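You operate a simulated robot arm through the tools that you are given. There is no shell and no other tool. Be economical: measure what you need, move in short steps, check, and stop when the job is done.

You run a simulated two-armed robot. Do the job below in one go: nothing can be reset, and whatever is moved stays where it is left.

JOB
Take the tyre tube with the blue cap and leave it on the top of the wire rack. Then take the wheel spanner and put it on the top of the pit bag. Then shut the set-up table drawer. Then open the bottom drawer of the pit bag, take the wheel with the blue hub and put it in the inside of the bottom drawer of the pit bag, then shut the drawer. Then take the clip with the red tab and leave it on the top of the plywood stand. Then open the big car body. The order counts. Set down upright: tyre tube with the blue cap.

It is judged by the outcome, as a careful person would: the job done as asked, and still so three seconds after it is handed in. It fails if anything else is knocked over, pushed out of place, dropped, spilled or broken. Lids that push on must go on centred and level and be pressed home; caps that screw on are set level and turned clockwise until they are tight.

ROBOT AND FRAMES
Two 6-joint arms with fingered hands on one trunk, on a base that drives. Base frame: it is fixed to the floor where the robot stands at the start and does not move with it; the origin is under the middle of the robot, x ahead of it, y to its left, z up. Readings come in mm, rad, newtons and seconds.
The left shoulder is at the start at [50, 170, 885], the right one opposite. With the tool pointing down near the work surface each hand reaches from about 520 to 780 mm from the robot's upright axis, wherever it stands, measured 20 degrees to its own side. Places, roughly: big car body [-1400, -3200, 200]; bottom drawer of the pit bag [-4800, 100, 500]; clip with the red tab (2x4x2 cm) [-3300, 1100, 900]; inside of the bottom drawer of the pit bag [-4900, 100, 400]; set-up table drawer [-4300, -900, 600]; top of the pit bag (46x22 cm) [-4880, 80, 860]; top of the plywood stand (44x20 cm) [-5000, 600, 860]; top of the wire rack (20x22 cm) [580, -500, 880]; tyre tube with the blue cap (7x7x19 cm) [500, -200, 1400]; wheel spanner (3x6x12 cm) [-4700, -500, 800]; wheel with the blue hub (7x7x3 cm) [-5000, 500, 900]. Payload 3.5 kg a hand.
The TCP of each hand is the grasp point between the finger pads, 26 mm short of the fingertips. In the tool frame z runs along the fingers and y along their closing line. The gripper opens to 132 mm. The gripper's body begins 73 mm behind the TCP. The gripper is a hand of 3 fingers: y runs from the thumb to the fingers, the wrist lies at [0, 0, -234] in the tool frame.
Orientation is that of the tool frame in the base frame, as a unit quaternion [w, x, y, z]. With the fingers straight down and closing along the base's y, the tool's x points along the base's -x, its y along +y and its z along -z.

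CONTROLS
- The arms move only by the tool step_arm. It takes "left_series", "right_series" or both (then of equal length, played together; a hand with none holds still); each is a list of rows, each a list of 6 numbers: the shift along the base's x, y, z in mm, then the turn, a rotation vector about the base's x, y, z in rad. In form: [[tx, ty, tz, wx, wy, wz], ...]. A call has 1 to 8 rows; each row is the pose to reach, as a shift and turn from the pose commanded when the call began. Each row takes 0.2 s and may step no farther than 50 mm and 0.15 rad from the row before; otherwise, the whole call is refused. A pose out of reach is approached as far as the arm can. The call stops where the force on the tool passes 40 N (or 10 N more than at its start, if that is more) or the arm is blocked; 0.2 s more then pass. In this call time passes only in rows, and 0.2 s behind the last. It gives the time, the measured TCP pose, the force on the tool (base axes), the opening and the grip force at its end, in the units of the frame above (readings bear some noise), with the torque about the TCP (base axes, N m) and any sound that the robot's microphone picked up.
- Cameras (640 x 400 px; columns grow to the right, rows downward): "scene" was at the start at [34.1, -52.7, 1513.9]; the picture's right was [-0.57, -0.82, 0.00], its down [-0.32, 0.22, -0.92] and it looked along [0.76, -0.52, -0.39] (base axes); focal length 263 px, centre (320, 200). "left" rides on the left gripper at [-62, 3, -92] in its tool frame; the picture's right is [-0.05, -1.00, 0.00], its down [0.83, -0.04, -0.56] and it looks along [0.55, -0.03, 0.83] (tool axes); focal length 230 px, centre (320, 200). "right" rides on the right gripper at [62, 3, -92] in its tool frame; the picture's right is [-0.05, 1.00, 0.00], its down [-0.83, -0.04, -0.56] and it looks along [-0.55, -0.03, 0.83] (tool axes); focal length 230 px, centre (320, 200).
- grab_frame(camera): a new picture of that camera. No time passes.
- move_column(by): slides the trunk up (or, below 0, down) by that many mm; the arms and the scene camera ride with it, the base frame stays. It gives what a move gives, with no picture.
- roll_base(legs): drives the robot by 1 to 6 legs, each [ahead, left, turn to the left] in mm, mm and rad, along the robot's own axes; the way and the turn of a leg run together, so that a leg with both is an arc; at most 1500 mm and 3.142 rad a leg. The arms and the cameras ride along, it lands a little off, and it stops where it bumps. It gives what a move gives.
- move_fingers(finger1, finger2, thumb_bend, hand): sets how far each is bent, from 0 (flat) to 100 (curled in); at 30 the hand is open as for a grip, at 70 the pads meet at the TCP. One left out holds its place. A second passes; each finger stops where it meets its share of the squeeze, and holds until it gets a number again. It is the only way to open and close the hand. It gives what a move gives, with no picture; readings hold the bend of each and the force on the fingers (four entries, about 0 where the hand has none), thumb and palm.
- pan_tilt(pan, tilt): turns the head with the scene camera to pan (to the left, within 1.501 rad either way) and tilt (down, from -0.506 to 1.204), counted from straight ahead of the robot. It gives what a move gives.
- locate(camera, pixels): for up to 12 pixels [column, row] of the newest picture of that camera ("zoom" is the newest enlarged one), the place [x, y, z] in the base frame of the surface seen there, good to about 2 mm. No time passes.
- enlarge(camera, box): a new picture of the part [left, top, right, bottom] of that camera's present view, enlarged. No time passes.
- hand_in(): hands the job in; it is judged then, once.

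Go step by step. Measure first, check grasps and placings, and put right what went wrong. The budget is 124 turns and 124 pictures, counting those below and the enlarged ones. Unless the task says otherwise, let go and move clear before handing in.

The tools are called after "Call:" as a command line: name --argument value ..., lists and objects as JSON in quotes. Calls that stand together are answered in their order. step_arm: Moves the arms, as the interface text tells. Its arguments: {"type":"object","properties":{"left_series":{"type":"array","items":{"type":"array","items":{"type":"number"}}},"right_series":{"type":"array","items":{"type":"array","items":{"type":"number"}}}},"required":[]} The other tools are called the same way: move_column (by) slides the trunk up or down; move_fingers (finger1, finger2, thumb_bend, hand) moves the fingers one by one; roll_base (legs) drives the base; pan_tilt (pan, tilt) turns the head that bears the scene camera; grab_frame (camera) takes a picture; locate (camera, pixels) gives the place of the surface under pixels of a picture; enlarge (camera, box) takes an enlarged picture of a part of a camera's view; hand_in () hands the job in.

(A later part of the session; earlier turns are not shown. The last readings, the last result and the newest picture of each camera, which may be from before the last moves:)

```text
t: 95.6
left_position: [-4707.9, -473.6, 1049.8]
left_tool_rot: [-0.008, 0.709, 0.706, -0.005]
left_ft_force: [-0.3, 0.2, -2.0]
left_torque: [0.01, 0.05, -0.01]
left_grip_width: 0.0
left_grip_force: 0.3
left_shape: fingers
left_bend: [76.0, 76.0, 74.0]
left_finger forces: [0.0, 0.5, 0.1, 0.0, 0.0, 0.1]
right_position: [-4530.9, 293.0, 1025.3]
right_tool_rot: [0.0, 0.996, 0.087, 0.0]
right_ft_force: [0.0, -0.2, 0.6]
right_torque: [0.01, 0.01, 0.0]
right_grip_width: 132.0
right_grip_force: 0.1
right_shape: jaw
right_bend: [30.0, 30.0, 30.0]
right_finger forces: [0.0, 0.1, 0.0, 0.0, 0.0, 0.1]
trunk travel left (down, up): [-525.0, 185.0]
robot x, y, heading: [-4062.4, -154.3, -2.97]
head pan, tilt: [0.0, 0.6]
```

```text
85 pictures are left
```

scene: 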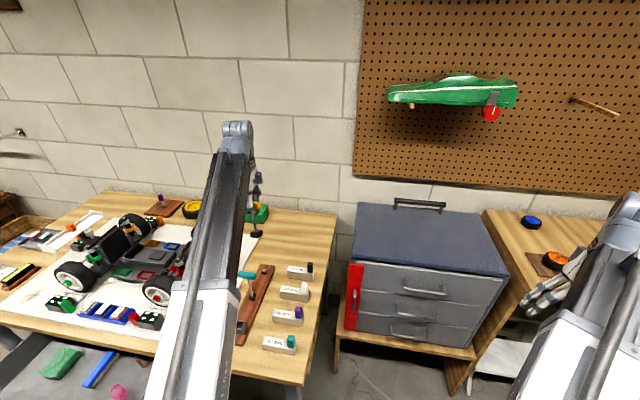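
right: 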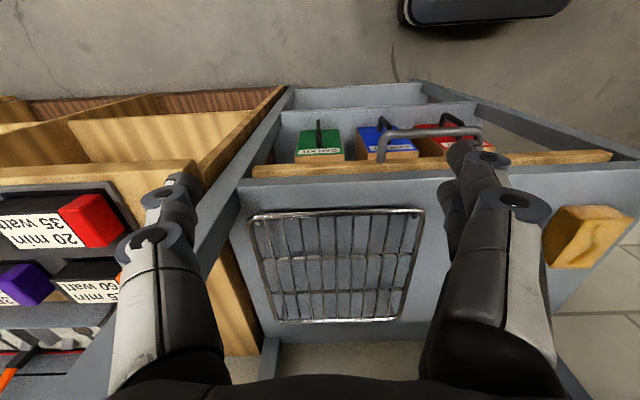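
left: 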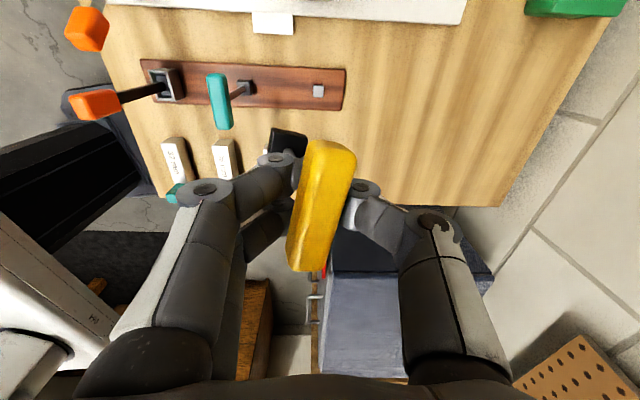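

The fingers slid under the T-bar, which now hangs caged on them with the shaft between. It weighs about 1.7 N and is well off its stud. I'll measure the bag top and drive over it.

Call:
locate --camera "scene" --pixels '[[362, 208], [470, 212], [502, 270], [360, 260], [420, 203], [430, 235], [530, 220], [554, 258], [500, 215], [410, 335], [425, 291], [410, 310]]'

Call:
roll_base --legs '[[0, -480, 0], [33, 35, -0.175]]'

Call:
grab_frame --camera "left"

Call:
grab_frame --camera "scene"

```text
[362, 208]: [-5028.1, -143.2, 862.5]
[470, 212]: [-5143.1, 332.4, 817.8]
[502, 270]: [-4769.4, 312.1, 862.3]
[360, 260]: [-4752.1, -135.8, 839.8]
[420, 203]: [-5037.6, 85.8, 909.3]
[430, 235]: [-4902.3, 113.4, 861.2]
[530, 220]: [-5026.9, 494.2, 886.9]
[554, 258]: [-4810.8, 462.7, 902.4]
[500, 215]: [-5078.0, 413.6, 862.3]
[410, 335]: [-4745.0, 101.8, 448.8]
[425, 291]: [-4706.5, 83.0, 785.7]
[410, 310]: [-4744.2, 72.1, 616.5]
```

```text
t: 99.2
left_position: [-4869.5, 85.1, 1049.7]
left_tool_rot: [-0.009, 0.766, 0.643, -0.003]
left_ft_force: [1.0, 0.6, -1.5]
left_torque: [0.03, 0.02, 0.02]
left_grip_width: 0.0
left_grip_force: 0.2
left_shape: fingers
left_bend: [76.0, 76.0, 74.0]
left_finger forces: [0.0, 0.5, 0.0, 0.0, 0.0, 0.0]
right_position: [-4565.9, 810.2, 1025.1]
right_tool_rot: [0.0, 1.0, 0.003, 0.0]
right_ft_force: [-0.4, -0.1, 0.1]
right_torque: [0.01, 0.0, -0.01]
right_grip_width: 131.9
right_grip_force: 0.2
right_shape: jaw
right_bend: [30.0, 30.0, 30.0]
right_finger forces: [0.0, 0.1, 0.0, 0.1, 0.1, 0.0]
trunk travel left (down, up): [-525.0, 185.0]
robot x, y, heading: [-4181.8, 293.4, -3.141]
head pan, tilt: [0.0, 0.6]
```

```text
84 pictures are left
```

left: 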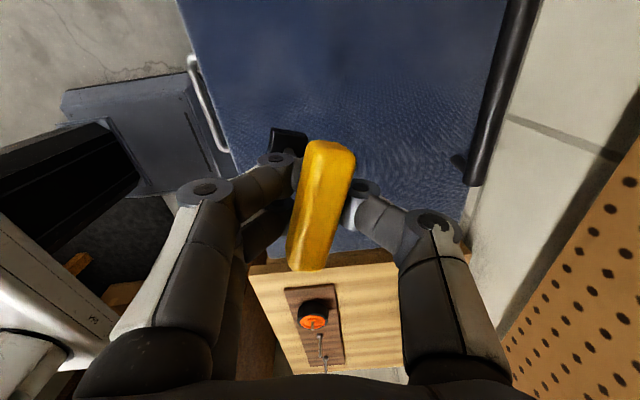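

```text
83 pictures are left
```

scene: 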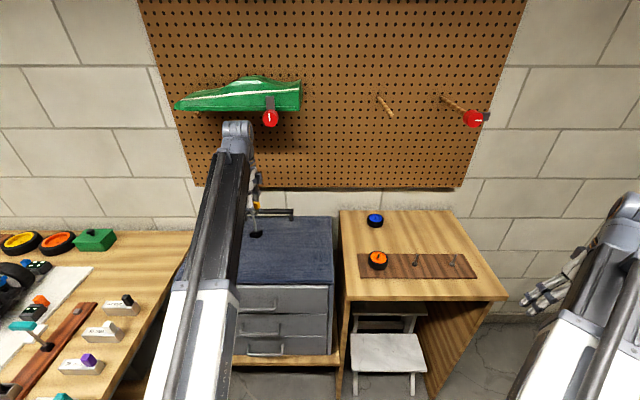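

The hand is over the bag top. I'll look closely at how the spanner hangs.

Call:
enlarge --camera "scene" --box '[215, 150, 335, 270]'

Call:
locate --camera "zoom" --pixels '[[215, 285], [222, 200], [240, 140], [230, 180], [210, 270]]'

```text
3.33 times, centred on (275, 210) of scene
```

zoom: 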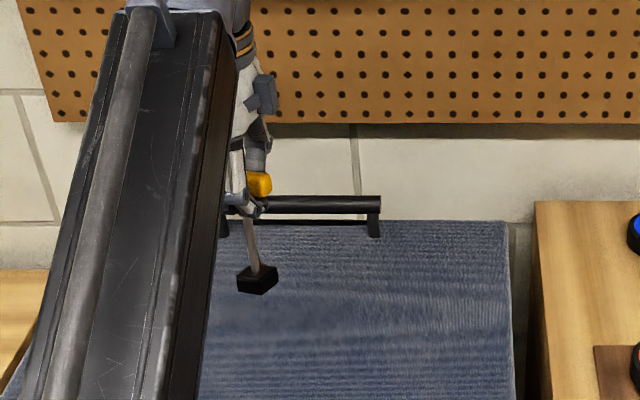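

```text
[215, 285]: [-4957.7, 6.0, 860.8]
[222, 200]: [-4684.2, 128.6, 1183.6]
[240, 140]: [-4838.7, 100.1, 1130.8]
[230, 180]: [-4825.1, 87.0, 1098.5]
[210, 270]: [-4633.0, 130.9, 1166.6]
```

Call:
locate --camera "zoom" --pixels '[[258, 285], [258, 270], [270, 275], [240, 278], [255, 250], [260, 185], [250, 230]]'

```text
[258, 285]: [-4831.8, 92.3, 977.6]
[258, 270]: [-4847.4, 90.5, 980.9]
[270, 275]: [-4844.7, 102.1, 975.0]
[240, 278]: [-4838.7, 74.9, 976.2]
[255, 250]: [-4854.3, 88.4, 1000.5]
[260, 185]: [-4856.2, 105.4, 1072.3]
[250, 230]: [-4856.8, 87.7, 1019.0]
```

The socket bottom is about 107 mm above the bag top. I'll lower close to it, then in small steps.

Call:
step_arm --left_series '[[-10, 0, -40, 0, 0, 0], [-20, 0, -75, 0, 0, 0], [-20, 0, -95, 0, 0, 0]]'

Call:
step_arm --left_series '[[0, 0, -4, 0, 0, 0], [0, 0, -8, 0, 0, 0]]'

Call:
enlarge --camera "scene" --box '[215, 180, 315, 280]'

```text
t: 100.0
left_position: [-4891.0, 83.9, 954.4]
left_tool_rot: [-0.009, 0.766, 0.642, -0.005]
left_ft_force: [0.1, 0.0, -0.3]
left_torque: [-0.01, 0.01, 0.02]
left_grip_width: 0.0
left_grip_force: 0.7
left_shape: fingers
left_bend: [76.0, 76.0, 74.0]
left_finger forces: [0.0, 0.5, 0.0, 0.0, 0.0, 0.0]
right_position: [-4566.1, 811.1, 1024.6]
right_tool_rot: [0.0, 1.0, 0.001, 0.0]
right_ft_force: [-0.3, -0.3, 0.0]
right_torque: [-0.02, -0.02, 0.0]
right_grip_width: 131.8
right_grip_force: 0.0
right_shape: jaw
right_bend: [30.0, 30.0, 30.0]
right_finger forces: [0.0, 0.0, 0.1, 0.1, 0.0, 0.2]
trunk travel left (down, up): [-525.0, 185.0]
robot x, y, heading: [-4179.9, 292.9, -3.141]
head pan, tilt: [0.0, 0.6]
```

```text
t: 100.6
left_position: [-4891.9, 85.6, 946.8]
left_tool_rot: [-0.009, 0.767, 0.642, -0.004]
left_ft_force: [0.7, 0.2, 0.5]
left_torque: [-0.01, 0.0, 0.03]
left_grip_width: 0.0
left_grip_force: 0.1
left_shape: fingers
left_bend: [77.0, 77.0, 74.0]
left_finger forces: [0.0, 0.1, 0.0, 0.0, 0.1, 0.1]
right_position: [-4564.5, 812.0, 1025.1]
right_tool_rot: [0.001, 1.0, 0.002, 0.0]
right_ft_force: [0.1, 0.1, -0.3]
right_torque: [0.02, -0.01, -0.01]
right_grip_width: 132.2
right_grip_force: 0.1
right_shape: jaw
right_bend: [30.0, 30.0, 30.0]
right_finger forces: [0.0, 0.0, 0.0, 0.0, 0.0, 0.0]
trunk travel left (down, up): [-525.0, 185.0]
robot x, y, heading: [-4182.6, 290.1, -3.139]
head pan, tilt: [0.0, 0.6]
```

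```text
4.00 times, centred on (265, 230) of scene
```

zoom: 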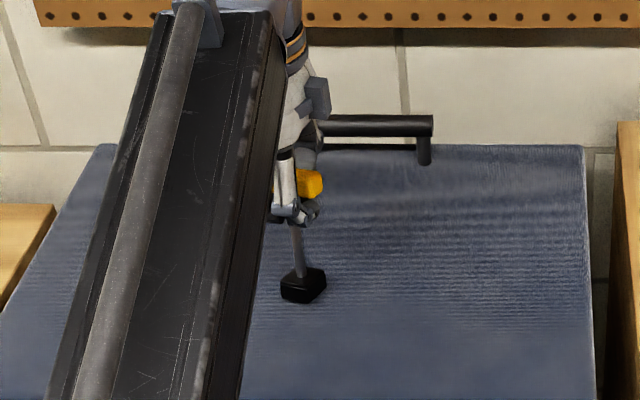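

The weight is off the hand, so the socket stands on the bag. I'll open in stages.

Call:
move_fingers --hand "left" --finger1 64 --finger2 64 --thumb_bend 64

Call:
grab_frame --camera "left"

```text
t: 101.6
left_position: [-4890.7, 85.0, 946.9]
left_tool_rot: [-0.01, 0.767, 0.642, -0.006]
left_ft_force: [0.3, 0.6, 0.7]
left_torque: [0.03, 0.07, -0.02]
left_grip_width: 21.2
left_grip_force: 0.8
left_shape: fingers
left_bend: [64.0, 65.0, 64.0]
left_finger forces: [0.6, 1.4, 0.0, 0.0, 0.0, 0.0]
right_position: [-4565.0, 810.4, 1024.6]
right_tool_rot: [-0.001, 1.0, 0.002, 0.0]
right_ft_force: [0.1, 0.1, -0.3]
right_torque: [0.02, 0.01, -0.03]
right_grip_width: 131.9
right_grip_force: 0.1
right_shape: jaw
right_bend: [30.0, 30.0, 30.0]
right_finger forces: [0.1, 0.1, 0.1, 0.0, 0.0, 0.1]
trunk travel left (down, up): [-525.0, 185.0]
robot x, y, heading: [-4178.6, 288.9, -3.142]
head pan, tilt: [0.0, 0.6]
```

```text
80 pictures are left
```

left: 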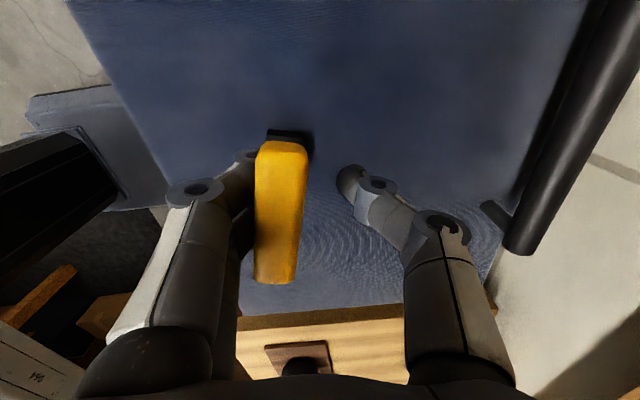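

Call:
enlarge --camera "scene" --box '[235, 190, 315, 260]'

Call:
locate --camera "left" --pixels '[[280, 150], [280, 200], [278, 270], [262, 200], [300, 200], [292, 134], [300, 140]]'

```text
5.71 times, centred on (275, 225) of scene
```

zoom: 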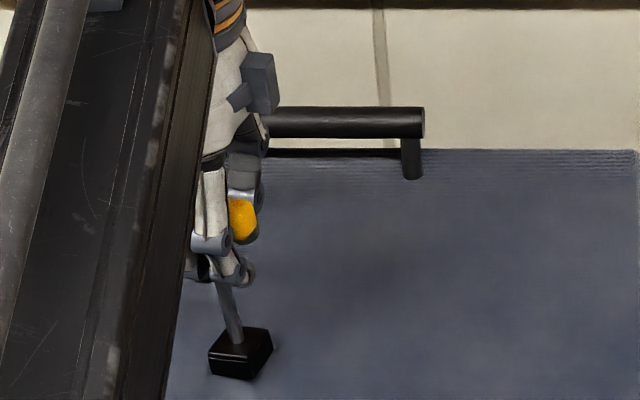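

```text
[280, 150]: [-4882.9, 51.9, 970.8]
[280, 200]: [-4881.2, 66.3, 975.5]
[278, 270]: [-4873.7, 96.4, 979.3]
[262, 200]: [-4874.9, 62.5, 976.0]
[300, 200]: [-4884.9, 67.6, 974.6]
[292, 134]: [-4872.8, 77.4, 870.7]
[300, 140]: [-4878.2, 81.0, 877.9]
```

The bar leans about 10° toward −y and sits above my pads. I'll raise the hand a little, regrip the bar properly, then set it upright.

Call:
step_arm --left_series '[[7, -6, 8, 0, 0, 0], [8, -12, 17, 0, 0, 0]]'

Call:
move_fingers --hand "left" --finger1 70 --finger2 70 --thumb_bend 70

Call:
grab_frame --camera "left"

Call:
enlarge --camera "scene" --box '[235, 190, 315, 260]'

```text
t: 102.2
left_position: [-4881.9, 75.8, 963.4]
left_tool_rot: [-0.01, 0.767, 0.642, -0.004]
left_ft_force: [1.3, 0.3, -1.0]
left_torque: [-0.01, 0.0, -0.01]
left_grip_width: 22.1
left_grip_force: 0.6
left_shape: fingers
left_bend: [64.0, 64.0, 64.0]
left_finger forces: [0.6, 0.6, 0.0, 0.1, 0.1, 0.0]
right_position: [-4564.8, 810.2, 1025.1]
right_tool_rot: [0.0, 1.0, 0.002, 0.0]
right_ft_force: [0.1, 0.1, 0.3]
right_torque: [0.01, -0.02, -0.02]
right_grip_width: 132.1
right_grip_force: 0.0
right_shape: jaw
right_bend: [30.0, 30.0, 30.0]
right_finger forces: [0.0, 0.0, 0.0, 0.1, 0.1, 0.0]
trunk travel left (down, up): [-525.0, 185.0]
robot x, y, heading: [-4180.0, 289.6, -3.139]
head pan, tilt: [0.0, 0.6]
```

```text
t: 103.2
left_position: [-4882.6, 73.4, 963.8]
left_tool_rot: [-0.008, 0.766, 0.642, -0.005]
left_ft_force: [0.1, 0.0, -0.8]
left_torque: [0.0, 0.01, -0.03]
left_grip_width: 6.4
left_grip_force: 1.6
left_shape: fingers
left_bend: [70.0, 70.0, 70.0]
left_finger forces: [0.9, 0.8, 0.0, 0.0, 0.1, 0.1]
right_position: [-4566.5, 810.2, 1024.2]
right_tool_rot: [0.0, 1.0, 0.002, 0.0]
right_ft_force: [0.7, 0.2, -0.1]
right_torque: [0.02, 0.02, -0.03]
right_grip_width: 132.1
right_grip_force: 0.1
right_shape: jaw
right_bend: [30.0, 30.0, 30.0]
right_finger forces: [0.0, 0.1, 0.0, 0.0, 0.0, 0.0]
trunk travel left (down, up): [-525.0, 185.0]
robot x, y, heading: [-4183.5, 291.8, -3.14]
head pan, tilt: [0.0, 0.6]
```

```text
78 pictures are left
```

left: 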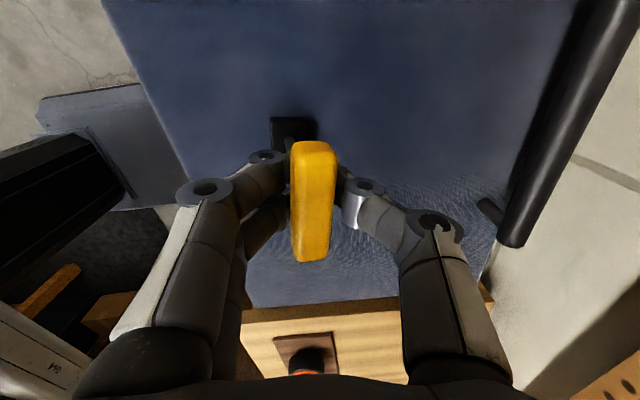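

```text
5.71 times, centred on (275, 225) of scene
```

zoom: 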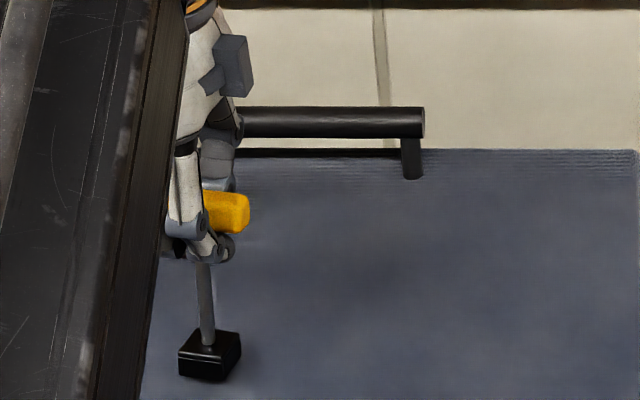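

Call:
locate --camera "left" --pixels '[[314, 148], [314, 200], [312, 255], [296, 200], [330, 200], [285, 125], [310, 125]]'

Call:
locate --camera "zoom" --pixels '[[207, 340], [195, 365], [228, 360], [210, 375], [205, 300], [230, 215], [205, 325]]'

```text
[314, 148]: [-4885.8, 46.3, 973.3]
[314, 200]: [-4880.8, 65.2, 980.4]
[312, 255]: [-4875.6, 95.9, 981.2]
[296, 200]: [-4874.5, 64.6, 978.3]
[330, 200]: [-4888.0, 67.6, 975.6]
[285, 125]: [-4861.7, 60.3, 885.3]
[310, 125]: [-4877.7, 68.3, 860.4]
```

```text
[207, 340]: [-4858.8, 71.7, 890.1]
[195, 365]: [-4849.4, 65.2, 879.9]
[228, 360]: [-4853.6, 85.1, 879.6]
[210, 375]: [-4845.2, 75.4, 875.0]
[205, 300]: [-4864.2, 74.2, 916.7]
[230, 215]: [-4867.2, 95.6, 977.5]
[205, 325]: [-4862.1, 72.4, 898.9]
```

The shaft leans about 12° toward −x now. I'll lower until the socket touches and shift the bar +x to upright it.

Call:
step_arm --left_series '[[0, 0, -4, 0, 0, 0], [6, 0, -6, 0, 0, 0], [12, 1, -6, 0, 0, 0], [17, 1, -5, 0, 0, 0]]'

Call:
enlarge --camera "scene" --box '[235, 190, 315, 260]'

Call:
grab_frame --camera "left"

```text
t: 104.2
left_position: [-4866.6, 74.7, 958.8]
left_tool_rot: [-0.009, 0.766, 0.642, -0.003]
left_ft_force: [0.6, 1.1, -0.9]
left_torque: [0.02, 0.0, 0.03]
left_grip_width: 5.7
left_grip_force: 0.8
left_shape: fingers
left_bend: [70.0, 70.0, 70.0]
left_finger forces: [0.6, 0.7, 0.0, 0.0, 0.0, 0.0]
right_position: [-4565.7, 810.7, 1024.2]
right_tool_rot: [0.0, 1.0, 0.001, 0.001]
right_ft_force: [-0.1, 0.2, 0.1]
right_torque: [-0.01, -0.02, -0.02]
right_grip_width: 132.0
right_grip_force: 0.0
right_shape: jaw
right_bend: [30.0, 30.0, 30.0]
right_finger forces: [0.0, 0.0, 0.0, 0.0, 0.1, 0.0]
trunk travel left (down, up): [-525.0, 185.0]
robot x, y, heading: [-4178.0, 288.5, -3.135]
head pan, tilt: [0.0, 0.6]
```

```text
5.71 times, centred on (275, 225) of scene
```

zoom: 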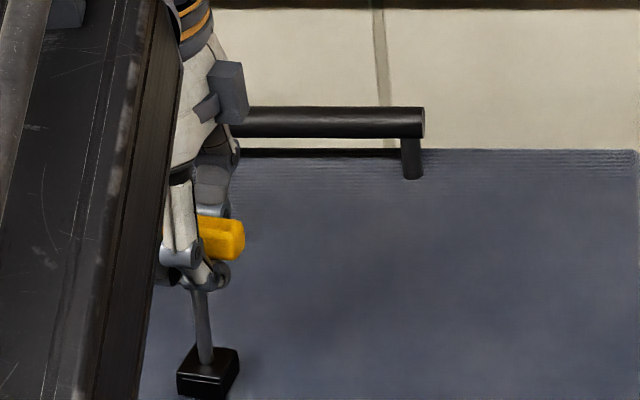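

```text
75 pictures are left
```

left: 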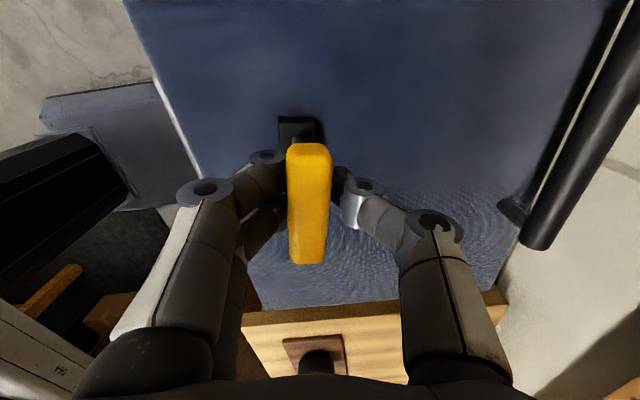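

Call:
step_arm --left_series '[[2, 0, -4, 0, 0, 0], [3, 0, -9, 0, 0, 0]]'

Call:
grab_frame --camera "left"

Call:
enlarge --camera "scene" --box '[235, 190, 315, 260]'

Call:
locate --camera "left" --pixels '[[309, 150], [309, 200], [309, 258]]'

Call:
locate --camera "zoom" --pixels '[[207, 355], [195, 385], [230, 375], [203, 320], [230, 240], [206, 345]]'

```text
t: 104.8
left_position: [-4863.0, 75.5, 949.4]
left_tool_rot: [-0.011, 0.767, 0.642, -0.005]
left_ft_force: [-0.3, 0.6, 0.4]
left_torque: [0.04, 0.0, 0.03]
left_grip_width: 5.9
left_grip_force: 0.7
left_shape: fingers
left_bend: [70.0, 70.0, 70.0]
left_finger forces: [0.5, 0.4, 0.1, 0.0, 0.1, 0.1]
right_position: [-4566.3, 810.8, 1025.1]
right_tool_rot: [0.0, 1.0, 0.002, 0.0]
right_ft_force: [-0.3, -0.2, -0.3]
right_torque: [0.02, 0.01, 0.02]
right_grip_width: 132.1
right_grip_force: 0.0
right_shape: jaw
right_bend: [30.0, 30.0, 30.0]
right_finger forces: [0.0, 0.0, 0.0, 0.0, 0.0, 0.1]
trunk travel left (down, up): [-525.0, 185.0]
robot x, y, heading: [-4182.8, 289.6, -3.143]
head pan, tilt: [0.0, 0.6]
```

```text
74 pictures are left
```

left: 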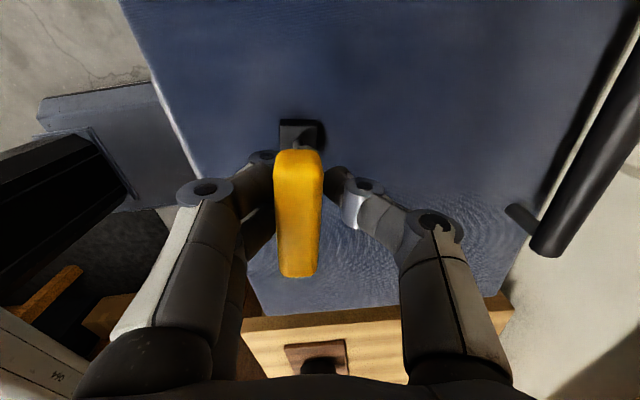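

```text
5.71 times, centred on (275, 225) of scene
```

zoom: 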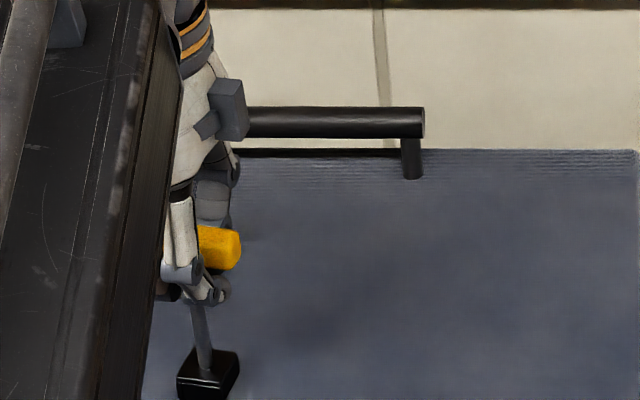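

```text
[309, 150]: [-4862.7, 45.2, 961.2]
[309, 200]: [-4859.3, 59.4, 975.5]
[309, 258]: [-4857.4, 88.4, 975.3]
```

```text
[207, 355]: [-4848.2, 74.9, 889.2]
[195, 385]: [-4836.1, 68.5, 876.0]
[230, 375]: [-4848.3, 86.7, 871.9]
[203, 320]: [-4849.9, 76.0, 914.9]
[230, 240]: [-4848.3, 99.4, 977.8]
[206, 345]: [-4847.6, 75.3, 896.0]
```

The spanner is within about 4° of vertical and grounded. I'll open gradually.

Call:
move_fingers --hand "left" --finger1 60 --finger2 60 --thumb_bend 60

Call:
grab_frame --camera "left"

```text
t: 105.8
left_position: [-4863.0, 75.7, 950.9]
left_tool_rot: [-0.011, 0.767, 0.642, -0.005]
left_ft_force: [-0.1, 0.0, 0.2]
left_torque: [0.0, -0.02, 0.01]
left_grip_width: 34.1
left_grip_force: 0.0
left_shape: fingers
left_bend: [60.0, 60.0, 60.0]
left_finger forces: [0.0, 0.0, 0.0, 0.0, 0.1, 0.0]
right_position: [-4566.5, 810.7, 1024.6]
right_tool_rot: [0.0, 1.0, 0.002, 0.0]
right_ft_force: [-0.5, 0.0, 0.5]
right_torque: [0.0, -0.02, 0.01]
right_grip_width: 132.0
right_grip_force: 0.1
right_shape: jaw
right_bend: [30.0, 30.0, 30.0]
right_finger forces: [0.0, 0.0, 0.0, 0.0, 0.0, 0.0]
trunk travel left (down, up): [-525.0, 185.0]
robot x, y, heading: [-4176.3, 290.3, -3.14]
head pan, tilt: [0.0, 0.6]
```

```text
72 pictures are left
```

left: 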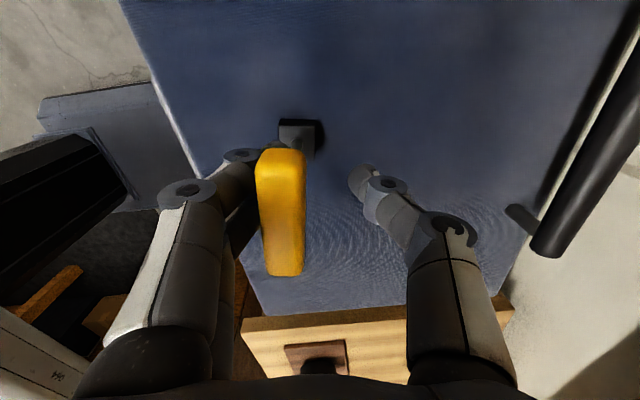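

Call:
locate --camera "left" --pixels '[[280, 155], [281, 200], [283, 260], [300, 125], [285, 125], [318, 125]]'

Call:
enlarge --camera "scene" --box '[235, 190, 315, 260]'

```text
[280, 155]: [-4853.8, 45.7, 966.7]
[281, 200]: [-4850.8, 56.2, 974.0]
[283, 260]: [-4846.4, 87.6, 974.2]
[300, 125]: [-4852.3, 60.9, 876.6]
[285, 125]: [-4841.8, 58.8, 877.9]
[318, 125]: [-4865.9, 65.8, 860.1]
```

```text
5.71 times, centred on (275, 225) of scene
```

zoom: 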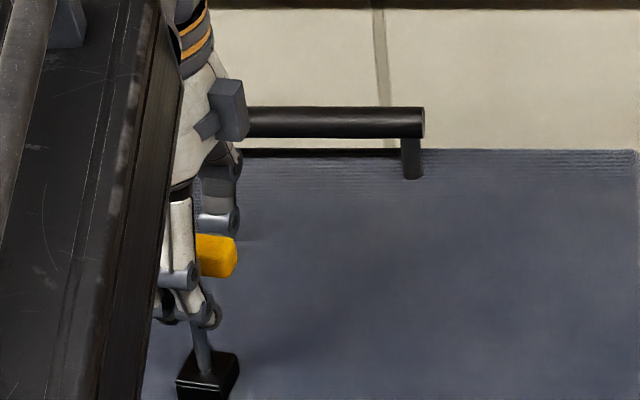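

The bar is level and straight above the socket: it stands freely. I'll open fully and lift away.

Call:
move_fingers --hand "left" --finger1 42 --finger2 42 --thumb_bend 50

Call:
step_arm --left_series '[[0, 0, 30, 0, 0, 0], [0, 0, 70, 0, 0, 0], [0, 0, 110, 0, 0, 0]]'

Call:
grab_frame --camera "left"

```text
t: 106.8
left_position: [-4862.9, 74.2, 949.8]
left_tool_rot: [-0.009, 0.767, 0.642, -0.005]
left_ft_force: [0.0, -1.3, -0.7]
left_torque: [0.03, 0.0, 0.0]
left_grip_width: 80.8
left_grip_force: 0.0
left_shape: fingers
left_bend: [42.0, 42.0, 50.0]
left_finger forces: [0.0, 0.0, 0.1, 0.1, 0.0, 0.1]
right_position: [-4565.6, 811.5, 1024.2]
right_tool_rot: [0.0, 1.0, 0.001, 0.0]
right_ft_force: [1.0, 1.3, -0.3]
right_torque: [0.03, 0.0, 0.01]
right_grip_width: 132.0
right_grip_force: 0.1
right_shape: jaw
right_bend: [30.0, 30.0, 30.0]
right_finger forces: [0.0, 0.0, 0.1, 0.0, 0.0, 0.0]
trunk travel left (down, up): [-525.0, 185.0]
robot x, y, heading: [-4176.3, 293.6, -3.14]
head pan, tilt: [0.0, 0.6]
```

```text
t: 107.6
left_position: [-4862.2, 73.6, 1061.8]
left_tool_rot: [-0.009, 0.766, 0.643, -0.004]
left_ft_force: [0.0, 0.1, 0.7]
left_torque: [-0.03, -0.01, -0.02]
left_grip_width: 80.6
left_grip_force: 0.0
left_shape: fingers
left_bend: [42.0, 42.0, 50.0]
left_finger forces: [0.1, 0.0, 0.0, 0.1, 0.1, 0.0]
right_position: [-4565.9, 810.6, 1025.0]
right_tool_rot: [0.0, 1.0, 0.001, 0.0]
right_ft_force: [0.6, 0.2, 0.1]
right_torque: [0.03, -0.03, 0.0]
right_grip_width: 131.5
right_grip_force: 0.0
right_shape: jaw
right_bend: [30.0, 30.0, 30.0]
right_finger forces: [0.0, 0.0, 0.0, 0.1, 0.0, 0.0]
trunk travel left (down, up): [-525.0, 185.0]
robot x, y, heading: [-4181.7, 287.6, -3.139]
head pan, tilt: [0.0, 0.6]
```

```text
70 pictures are left
```

left: 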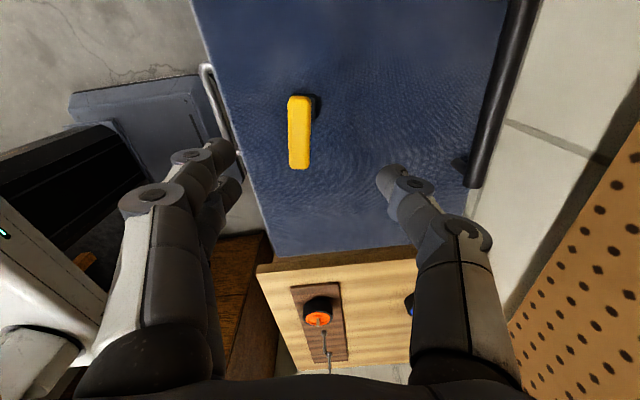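

The spanner stands on the bag top (yellow bar at about (300,130)). Next is the set-up table drawer. I'll back off gently, strafe to the table, and turn the right hand horizontal to push.

Call:
roll_base --legs '[[-550, 0, 0], [0, 1400, 0]]'

Call:
step_arm --right_series '[[0, -20, 0, 0, 0.15, 0], [0, -40, 0, 0, 0.3, 0], [0, -60, 0, 0, 0.45, 0], [0, -80, 0, 0, 0.6, 0], [0, -100, 0, 0, 0.75, 0], [0, -120, 0, 0, 0.9, 0], [0, -140, 0, 0, 1.05, 0], [0, -160, 0, 0, 1.2, 0]]'

Call:
step_arm --right_series '[[-30, -20, 0, 0, 0.12, 0], [-60, -40, 0, 0, 0.24, 0], [-90, -60, 0, 0, 0.37, 0], [-120, -80, 0, 0, 0.37, 0], [-150, -100, 0, 0, 0.37, 0]]'

Call:
pan_tilt --pan 0.0 --tilt 0.6

Call:
grab_frame --camera "scene"

```text
t: 117.2
left_position: [-4312.0, -1306.7, 1061.7]
left_tool_rot: [-0.009, 0.762, 0.647, -0.005]
left_ft_force: [0.0, -0.8, 0.0]
left_torque: [-0.01, 0.02, 0.05]
left_grip_width: 80.8
left_grip_force: 0.0
left_shape: fingers
left_bend: [42.0, 42.0, 50.0]
left_finger forces: [0.0, 0.0, 0.1, 0.1, 0.0, 0.1]
right_position: [-4026.1, -566.0, 1025.4]
right_tool_rot: [-0.001, 1.0, 0.009, 0.0]
right_ft_force: [-0.6, -0.9, 0.6]
right_torque: [0.0, -0.02, 0.01]
right_grip_width: 132.3
right_grip_force: 0.0
right_shape: jaw
right_bend: [30.0, 30.0, 30.0]
right_finger forces: [0.0, 0.0, 0.0, 0.0, 0.0, 0.1]
trunk travel left (down, up): [-525.0, 185.0]
robot x, y, heading: [-3635.1, -1079.1, -3.121]
head pan, tilt: [0.0, 0.6]
```

```text
t: 119.0
left_position: [-4311.8, -1306.8, 1061.4]
left_tool_rot: [-0.01, 0.762, 0.648, -0.004]
left_ft_force: [1.1, 0.4, 0.1]
left_torque: [0.0, 0.0, 0.06]
left_grip_width: 80.9
left_grip_force: 0.1
left_shape: fingers
left_bend: [42.0, 42.0, 50.0]
left_finger forces: [0.1, 0.0, 0.1, 0.0, 0.0, 0.1]
right_position: [-4116.5, -568.0, 1083.5]
right_tool_rot: [-0.004, 0.825, 0.007, -0.565]
right_ft_force: [0.6, 0.3, -0.1]
right_torque: [0.01, 0.01, 0.04]
right_grip_width: 132.3
right_grip_force: 0.1
right_shape: jaw
right_bend: [30.0, 30.0, 30.0]
right_finger forces: [0.0, 0.0, 0.1, 0.0, 0.0, 0.0]
right hand out of reach, approached as far as the arm can: row 4, 5, 6, 7, 8
trunk travel left (down, up): [-525.0, 185.0]
robot x, y, heading: [-3635.2, -1080.6, -3.127]
head pan, tilt: [0.0, 0.6]
```

```text
t: 120.2
left_position: [-4311.7, -1308.3, 1062.5]
left_tool_rot: [-0.009, 0.763, 0.647, -0.005]
left_ft_force: [1.0, -0.5, -0.7]
left_torque: [-0.03, 0.03, -0.02]
left_grip_width: 80.6
left_grip_force: 0.1
left_shape: fingers
left_bend: [42.0, 42.0, 50.0]
left_finger forces: [0.0, 0.1, 0.0, 0.0, 0.0, 0.0]
right_position: [-4267.4, -672.0, 1081.0]
right_tool_rot: [-0.006, 0.707, 0.007, -0.707]
right_ft_force: [-0.5, 0.6, 0.4]
right_torque: [-0.03, 0.0, 0.01]
right_grip_width: 132.0
right_grip_force: 0.1
right_shape: jaw
right_bend: [30.0, 30.0, 30.0]
right_finger forces: [0.0, 0.1, 0.0, 0.0, 0.0, 0.1]
right hand out of reach, approached as far as the arm can: row 1, 2, 3, 4
trunk travel left (down, up): [-525.0, 185.0]
robot x, y, heading: [-3633.4, -1079.8, -3.124]
head pan, tilt: [0.0, 0.6]
```

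```text
t: 120.8
left_position: [-4311.9, -1306.5, 1062.2]
left_tool_rot: [-0.009, 0.762, 0.648, -0.005]
left_ft_force: [0.6, -0.2, 0.4]
left_torque: [0.01, 0.05, 0.0]
left_grip_width: 80.5
left_grip_force: 0.0
left_shape: fingers
left_bend: [42.0, 42.0, 50.0]
left_finger forces: [0.0, 0.0, 0.1, 0.0, 0.0, 0.0]
right_position: [-4266.4, -672.4, 1081.1]
right_tool_rot: [-0.007, 0.708, 0.006, -0.707]
right_ft_force: [0.6, -0.3, -0.3]
right_torque: [0.02, 0.0, 0.02]
right_grip_width: 131.9
right_grip_force: 0.1
right_shape: jaw
right_bend: [30.0, 30.0, 30.0]
right_finger forces: [0.1, 0.0, 0.1, 0.0, 0.0, 0.0]
trunk travel left (down, up): [-525.0, 185.0]
robot x, y, heading: [-3635.1, -1079.6, -3.122]
head pan, tilt: [0.0, 0.6]
```

```text
69 pictures are left
```

scene: 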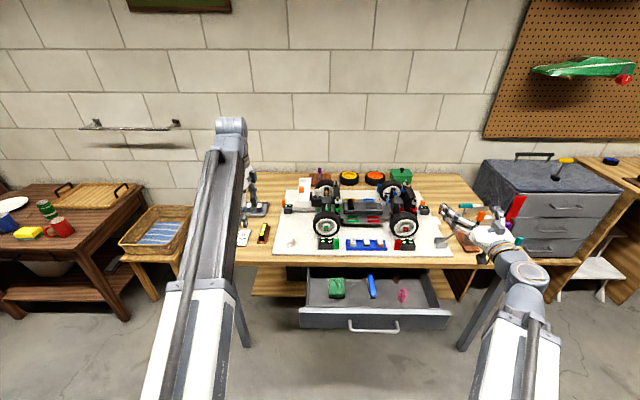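

Call:
locate --camera "scene" --pixels '[[374, 320], [374, 331], [330, 320], [430, 322], [440, 318], [305, 318], [374, 312], [374, 262], [350, 300]]'

Call:
move_fingers --hand "right" --finger1 70 --finger2 70 --thumb_bend 70

Call:
roll_base --legs '[[-250, 150, 0.0]]'

```text
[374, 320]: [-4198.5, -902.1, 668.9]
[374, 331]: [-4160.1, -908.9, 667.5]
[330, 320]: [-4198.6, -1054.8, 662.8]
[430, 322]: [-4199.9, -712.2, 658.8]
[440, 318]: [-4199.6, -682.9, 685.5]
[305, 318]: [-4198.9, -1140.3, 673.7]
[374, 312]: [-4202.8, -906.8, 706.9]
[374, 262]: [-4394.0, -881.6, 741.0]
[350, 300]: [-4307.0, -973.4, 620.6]
```

```text
t: 121.8
left_position: [-4312.0, -1307.8, 1060.5]
left_tool_rot: [-0.01, 0.762, 0.648, -0.005]
left_ft_force: [0.3, -0.1, -0.3]
left_torque: [0.01, -0.01, 0.01]
left_grip_width: 80.6
left_grip_force: 0.0
left_shape: fingers
left_bend: [42.0, 42.0, 50.0]
left_finger forces: [0.0, 0.1, 0.0, 0.0, 0.1, 0.0]
right_position: [-4266.4, -672.2, 1080.0]
right_tool_rot: [-0.006, 0.708, 0.007, -0.707]
right_ft_force: [0.2, 0.5, -0.1]
right_torque: [0.01, 0.02, 0.0]
right_grip_width: 6.2
right_grip_force: 0.0
right_shape: fingers
right_bend: [70.0, 70.0, 70.0]
right_finger forces: [0.0, 0.0, 0.0, 0.0, 0.0, 0.1]
trunk travel left (down, up): [-525.0, 185.0]
robot x, y, heading: [-3633.2, -1078.4, -3.122]
head pan, tilt: [0.0, 0.6]
```

```text
t: 123.8
left_position: [-4056.1, -1452.5, 1061.1]
left_tool_rot: [-0.009, 0.761, 0.649, -0.004]
left_ft_force: [-0.2, -0.3, -0.4]
left_torque: [0.03, -0.01, 0.07]
left_grip_width: 81.1
left_grip_force: 0.0
left_shape: fingers
left_bend: [42.0, 42.0, 50.0]
left_finger forces: [0.0, 0.0, 0.0, 0.0, 0.0, 0.1]
right_position: [-4014.0, -817.7, 1079.6]
right_tool_rot: [-0.005, 0.707, 0.008, -0.707]
right_ft_force: [0.1, -0.3, -0.6]
right_torque: [0.01, 0.0, 0.0]
right_grip_width: 6.0
right_grip_force: 0.1
right_shape: fingers
right_bend: [70.0, 70.0, 70.0]
right_finger forces: [0.0, 0.0, 0.0, 0.0, 0.0, 0.0]
trunk travel left (down, up): [-525.0, 185.0]
robot x, y, heading: [-3376.9, -1223.5, -3.124]
head pan, tilt: [0.0, 0.6]
```

The drawer front is at x −4199, z 620–706, with the handle at y −908±85. I'll lower the right fist to z 660 at y≈-785, beside the handle.

Call:
step_arm --right_series '[[0, 5, -50, 0, 0, 0], [0, 10, -100, 0, 0, 0], [0, 15, -150, 0, 0, 0], [0, 20, -200, 0, 0, 0], [0, 25, -250, 0, 0, 0], [0, 30, -300, 0, 0, 0], [0, 30, -350, 0, 0, 0], [0, 30, -400, 0, 0, 0]]'

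Call:
step_arm --right_series '[[0, 3, -16, 0, 0, 0]]'

Call:
grab_frame --camera "scene"

```text
refused: row 1 steps farther than a row can; nothing moved
```

```text
t: 124.2
left_position: [-4054.1, -1452.1, 1062.6]
left_tool_rot: [-0.009, 0.761, 0.649, -0.005]
left_ft_force: [-0.5, 0.6, -0.1]
left_torque: [0.0, 0.0, -0.03]
left_grip_width: 80.7
left_grip_force: 0.1
left_shape: fingers
left_bend: [42.0, 42.0, 50.0]
left_finger forces: [0.0, 0.0, 0.0, 0.1, 0.0, 0.0]
right_position: [-4012.8, -813.6, 1069.0]
right_tool_rot: [-0.004, 0.71, 0.005, -0.704]
right_ft_force: [0.3, 0.0, 0.1]
right_torque: [-0.01, 0.02, -0.01]
right_grip_width: 6.1
right_grip_force: 0.0
right_shape: fingers
right_bend: [70.0, 70.0, 70.0]
right_finger forces: [0.1, 0.1, 0.1, 0.1, 0.0, 0.1]
right hand out of reach, approached as far as the arm can: row 1
trunk travel left (down, up): [-525.0, 185.0]
robot x, y, heading: [-3376.5, -1219.9, -3.124]
head pan, tilt: [0.0, 0.6]
```

```text
68 pictures are left
```

scene: 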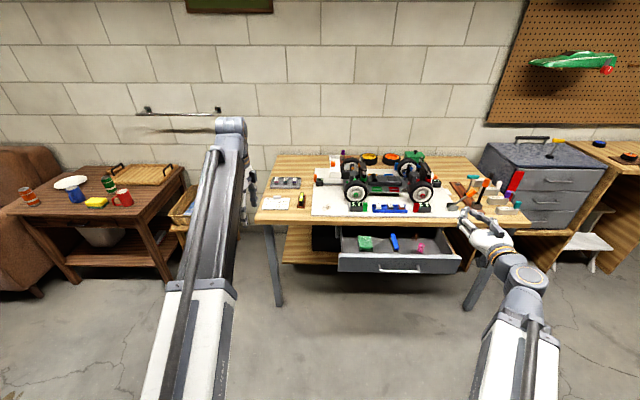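

Call:
step_arm --right_series '[[0, 3, -48, 0, 0, 0], [0, 6, -96, 0, 0, 0], [0, 9, -144, 0, 0, 0], [0, 12, -192, 0, 0, 0], [0, 15, -240, 0, 0, 0], [0, 18, -288, 0, 0, 0], [0, 21, -336, 0, 0, 0], [0, 24, -384, 0, 0, 0]]'

Call:
step_arm --right_series '[[0, 3, -22, 0, 0, 0]]'

Call:
grab_frame --camera "scene"

```text
t: 126.0
left_position: [-4055.4, -1450.6, 1060.7]
left_tool_rot: [-0.009, 0.761, 0.649, -0.004]
left_ft_force: [-0.1, 1.0, 0.7]
left_torque: [-0.04, 0.03, -0.01]
left_grip_width: 80.7
left_grip_force: 0.1
left_shape: fingers
left_bend: [42.0, 42.0, 50.0]
left_finger forces: [0.0, 0.0, 0.0, 0.0, 0.1, 0.1]
right_position: [-4091.5, -797.2, 889.7]
right_tool_rot: [0.012, 0.787, -0.037, -0.615]
right_ft_force: [-0.1, -0.7, -0.2]
right_torque: [0.01, 0.0, -0.01]
right_grip_width: 6.2
right_grip_force: 0.2
right_shape: fingers
right_bend: [70.0, 70.0, 70.0]
right_finger forces: [0.0, 0.0, 0.0, 0.0, 0.1, 0.0]
right hand out of reach, approached as far as the arm can: row 1, 2, 3, 4, 5, 6, 7, 8
trunk travel left (down, up): [-525.0, 185.0]
robot x, y, heading: [-3379.3, -1222.4, -3.12]
head pan, tilt: [0.0, 0.6]
```

```text
t: 126.4
left_position: [-4055.3, -1451.5, 1062.4]
left_tool_rot: [-0.009, 0.761, 0.648, -0.005]
left_ft_force: [0.4, -0.6, 0.4]
left_torque: [-0.04, -0.02, -0.04]
left_grip_width: 80.3
left_grip_force: 0.1
left_shape: fingers
left_bend: [42.0, 42.0, 50.0]
left_finger forces: [0.0, 0.1, 0.0, 0.0, 0.0, 0.1]
right_position: [-4092.9, -794.5, 879.7]
right_tool_rot: [0.015, 0.791, -0.037, -0.61]
right_ft_force: [0.1, 0.7, -0.4]
right_torque: [-0.01, -0.02, 0.01]
right_grip_width: 6.0
right_grip_force: 0.0
right_shape: fingers
right_bend: [70.0, 70.0, 70.0]
right_finger forces: [0.0, 0.0, 0.0, 0.0, 0.1, 0.0]
right hand out of reach, approached as far as the arm can: row 1
trunk travel left (down, up): [-525.0, 185.0]
robot x, y, heading: [-3377.6, -1219.7, -3.125]
head pan, tilt: [0.0, 0.6]
```

```text
67 pictures are left
```

scene: 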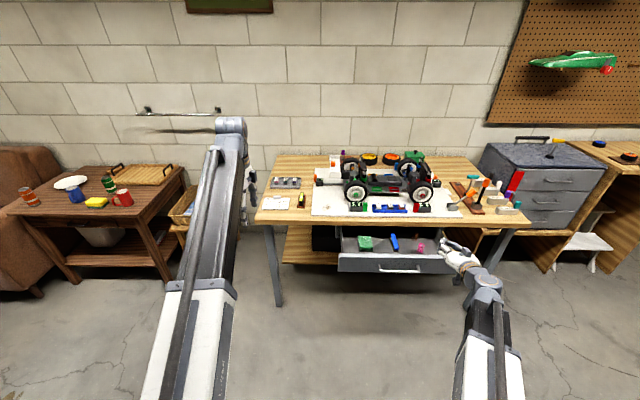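

The arm can only go nearly horizontal when the hand is at or above shoulder height. I'll tuck the left hand back and lower the trunk instead.

Call:
step_arm --left_series '[[45, 0, 0, 0, 0, 0], [90, 0, 0, 0, 0, 0], [135, 0, 0, 0, 0, 0], [170, 0, 0, 0, 0, 0]]'

Call:
move_column --by -225

Call:
grab_frame --camera "scene"

```text
t: 127.4
left_position: [-3895.7, -1455.4, 1042.5]
left_tool_rot: [-0.013, 0.761, 0.648, -0.008]
left_ft_force: [0.3, 0.3, -1.1]
left_torque: [0.02, -0.04, 0.0]
left_grip_width: 80.8
left_grip_force: 0.1
left_shape: fingers
left_bend: [42.0, 42.0, 50.0]
left_finger forces: [0.0, 0.1, 0.0, 0.1, 0.1, 0.0]
left hand out of reach, approached as far as the arm can: row 3, 4
right_position: [-4093.5, -793.4, 879.2]
right_tool_rot: [0.014, 0.791, -0.038, -0.611]
right_ft_force: [1.0, -0.9, -0.3]
right_torque: [0.01, 0.01, 0.0]
right_grip_width: 6.3
right_grip_force: 0.0
right_shape: fingers
right_bend: [70.0, 70.0, 70.0]
right_finger forces: [0.0, 0.0, 0.0, 0.0, 0.1, 0.1]
trunk travel left (down, up): [-525.0, 185.0]
robot x, y, heading: [-3377.2, -1222.4, -3.119]
head pan, tilt: [0.0, 0.6]
```

```text
t: 129.7
left_position: [-3895.5, -1455.2, 817.2]
left_tool_rot: [-0.012, 0.761, 0.649, -0.007]
left_ft_force: [0.5, 0.4, -0.3]
left_torque: [0.04, -0.01, 0.0]
left_grip_width: 80.7
left_grip_force: 0.1
left_shape: fingers
left_bend: [42.0, 42.0, 50.0]
left_finger forces: [0.1, 0.2, 0.0, 0.1, 0.0, 0.0]
right_position: [-4091.9, -794.5, 654.7]
right_tool_rot: [0.014, 0.79, -0.038, -0.611]
right_ft_force: [1.2, -0.2, 0.8]
right_torque: [0.0, -0.02, 0.0]
right_grip_width: 6.1
right_grip_force: 0.0
right_shape: fingers
right_bend: [70.0, 70.0, 70.0]
right_finger forces: [0.0, 0.1, 0.0, 0.0, 0.1, 0.1]
trunk travel left (down, up): [-300.0, 410.0]
robot x, y, heading: [-3373.8, -1222.7, -3.117]
head pan, tilt: [0.0, 0.6]
```

```text
66 pictures are left
```

scene: 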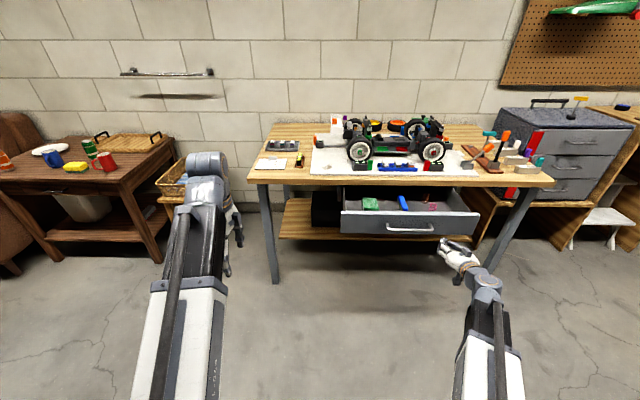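

The fist is at drawer height (tip z≈648). I'll correct the heading and push forward with the base.

Call:
roll_base --legs '[[0, -25, -0.022], [240, 0, 0]]'

Call:
grab_frame --camera "scene"

```text
t: 131.9
left_position: [-4136.4, -1414.5, 817.2]
left_tool_rot: [-0.012, 0.77, 0.637, -0.007]
left_ft_force: [-0.2, -0.3, -0.3]
left_torque: [0.0, -0.01, 0.02]
left_grip_width: 80.8
left_grip_force: 0.0
left_shape: fingers
left_bend: [42.0, 42.0, 50.0]
left_finger forces: [0.1, 0.0, 0.0, 0.1, 0.0, 0.0]
right_position: [-4313.6, -747.9, 656.1]
right_tool_rot: [0.005, 0.79, -0.049, -0.611]
right_ft_force: [-0.8, -0.6, 0.1]
right_torque: [0.03, -0.03, -0.01]
right_grip_width: 6.1
right_grip_force: 0.0
right_shape: fingers
right_bend: [70.0, 70.0, 70.0]
right_finger forces: [0.0, 0.0, 0.1, 0.0, 0.1, 0.0]
trunk travel left (down, up): [-300.0, 410.0]
robot x, y, heading: [-3610.2, -1196.0, 3.134]
head pan, tilt: [0.0, 0.6]
```

```text
65 pictures are left
```

scene: 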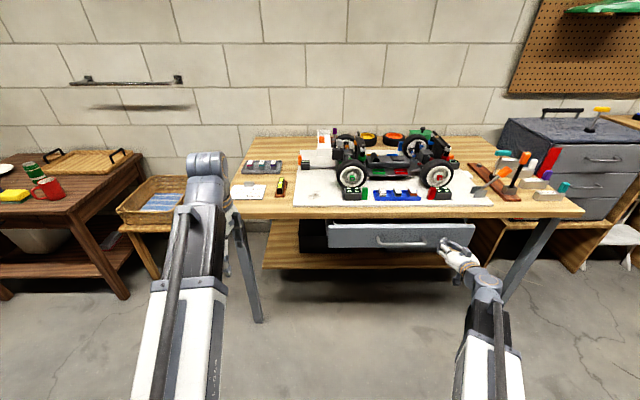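

Drawer is moving in. I'll finish the push with the arm in small steps until it stops.

Call:
step_arm --right_series '[[-25, 0, 0, 0, 0, 0], [-50, 0, 0, 0, 0, 0], [-65, 0, 0, 0, 0, 0], [-80, 0, 0, 0, 0, 0], [-95, 0, 0, 0, 0, 0], [-110, 0, 0, 0, 0, 0]]'

Call:
grab_frame --camera "scene"

```text
t: 132.7
left_position: [-4135.9, -1413.2, 816.6]
left_tool_rot: [-0.012, 0.771, 0.637, -0.008]
left_ft_force: [-0.3, -0.4, 0.0]
left_torque: [0.02, -0.04, 0.02]
left_grip_width: 80.8
left_grip_force: 0.1
left_shape: fingers
left_bend: [42.0, 42.0, 50.0]
left_finger forces: [0.0, 0.1, 0.0, 0.0, 0.0, 0.0]
right_position: [-4371.5, -745.8, 654.4]
right_tool_rot: [0.004, 0.791, -0.051, -0.61]
right_ft_force: [18.5, -3.1, 3.8]
right_torque: [0.02, 0.23, 0.0]
right_grip_width: 3.8
right_grip_force: 10.6
right_shape: fingers
right_bend: [70.0, 73.0, 71.0]
right_finger forces: [0.1, 13.0, 0.1, 0.0, 8.5, 0.0]
trunk travel left (down, up): [-300.0, 410.0]
robot x, y, heading: [-3611.1, -1198.0, 3.129]
head pan, tilt: [0.0, 0.6]
stopped in row 3 (right hand): the force on the tool passed its limit at 55 N (the readings are from after the stop); the commanded pose is now the measured one
```

```text
64 pictures are left
```

scene: 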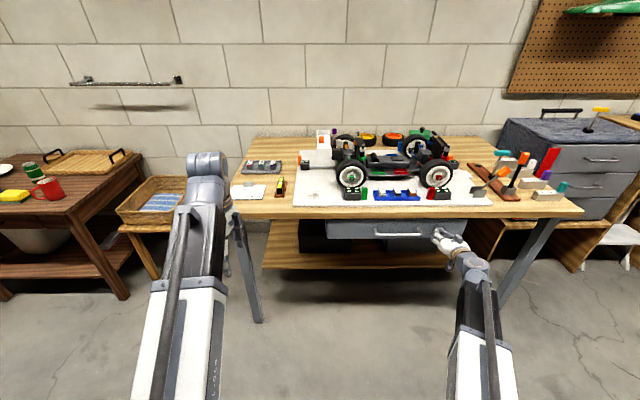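

Call:
enlarge --camera "scene" --box '[300, 190, 500, 280]'

Call:
locate --camera "zoom" --pixels '[[150, 82], [280, 82], [150, 120], [250, 130], [380, 140], [400, 160], [100, 125]]'

```text
3.20 times, centred on (400, 235) of scene
```

zoom: 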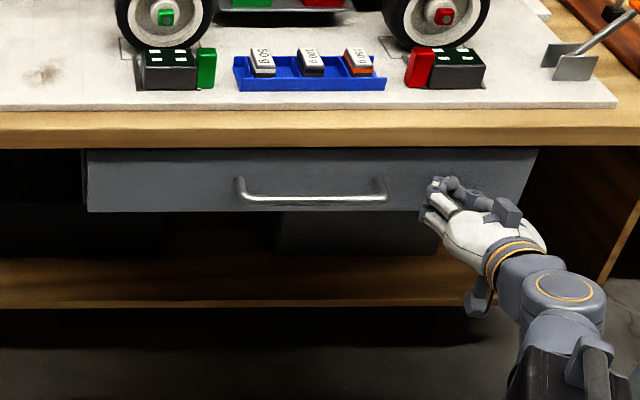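

```text
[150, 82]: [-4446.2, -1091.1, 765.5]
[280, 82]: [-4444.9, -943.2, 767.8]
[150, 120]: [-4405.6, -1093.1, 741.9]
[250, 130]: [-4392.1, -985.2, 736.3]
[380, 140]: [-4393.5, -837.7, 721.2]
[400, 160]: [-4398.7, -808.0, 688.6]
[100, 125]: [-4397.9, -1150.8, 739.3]
```

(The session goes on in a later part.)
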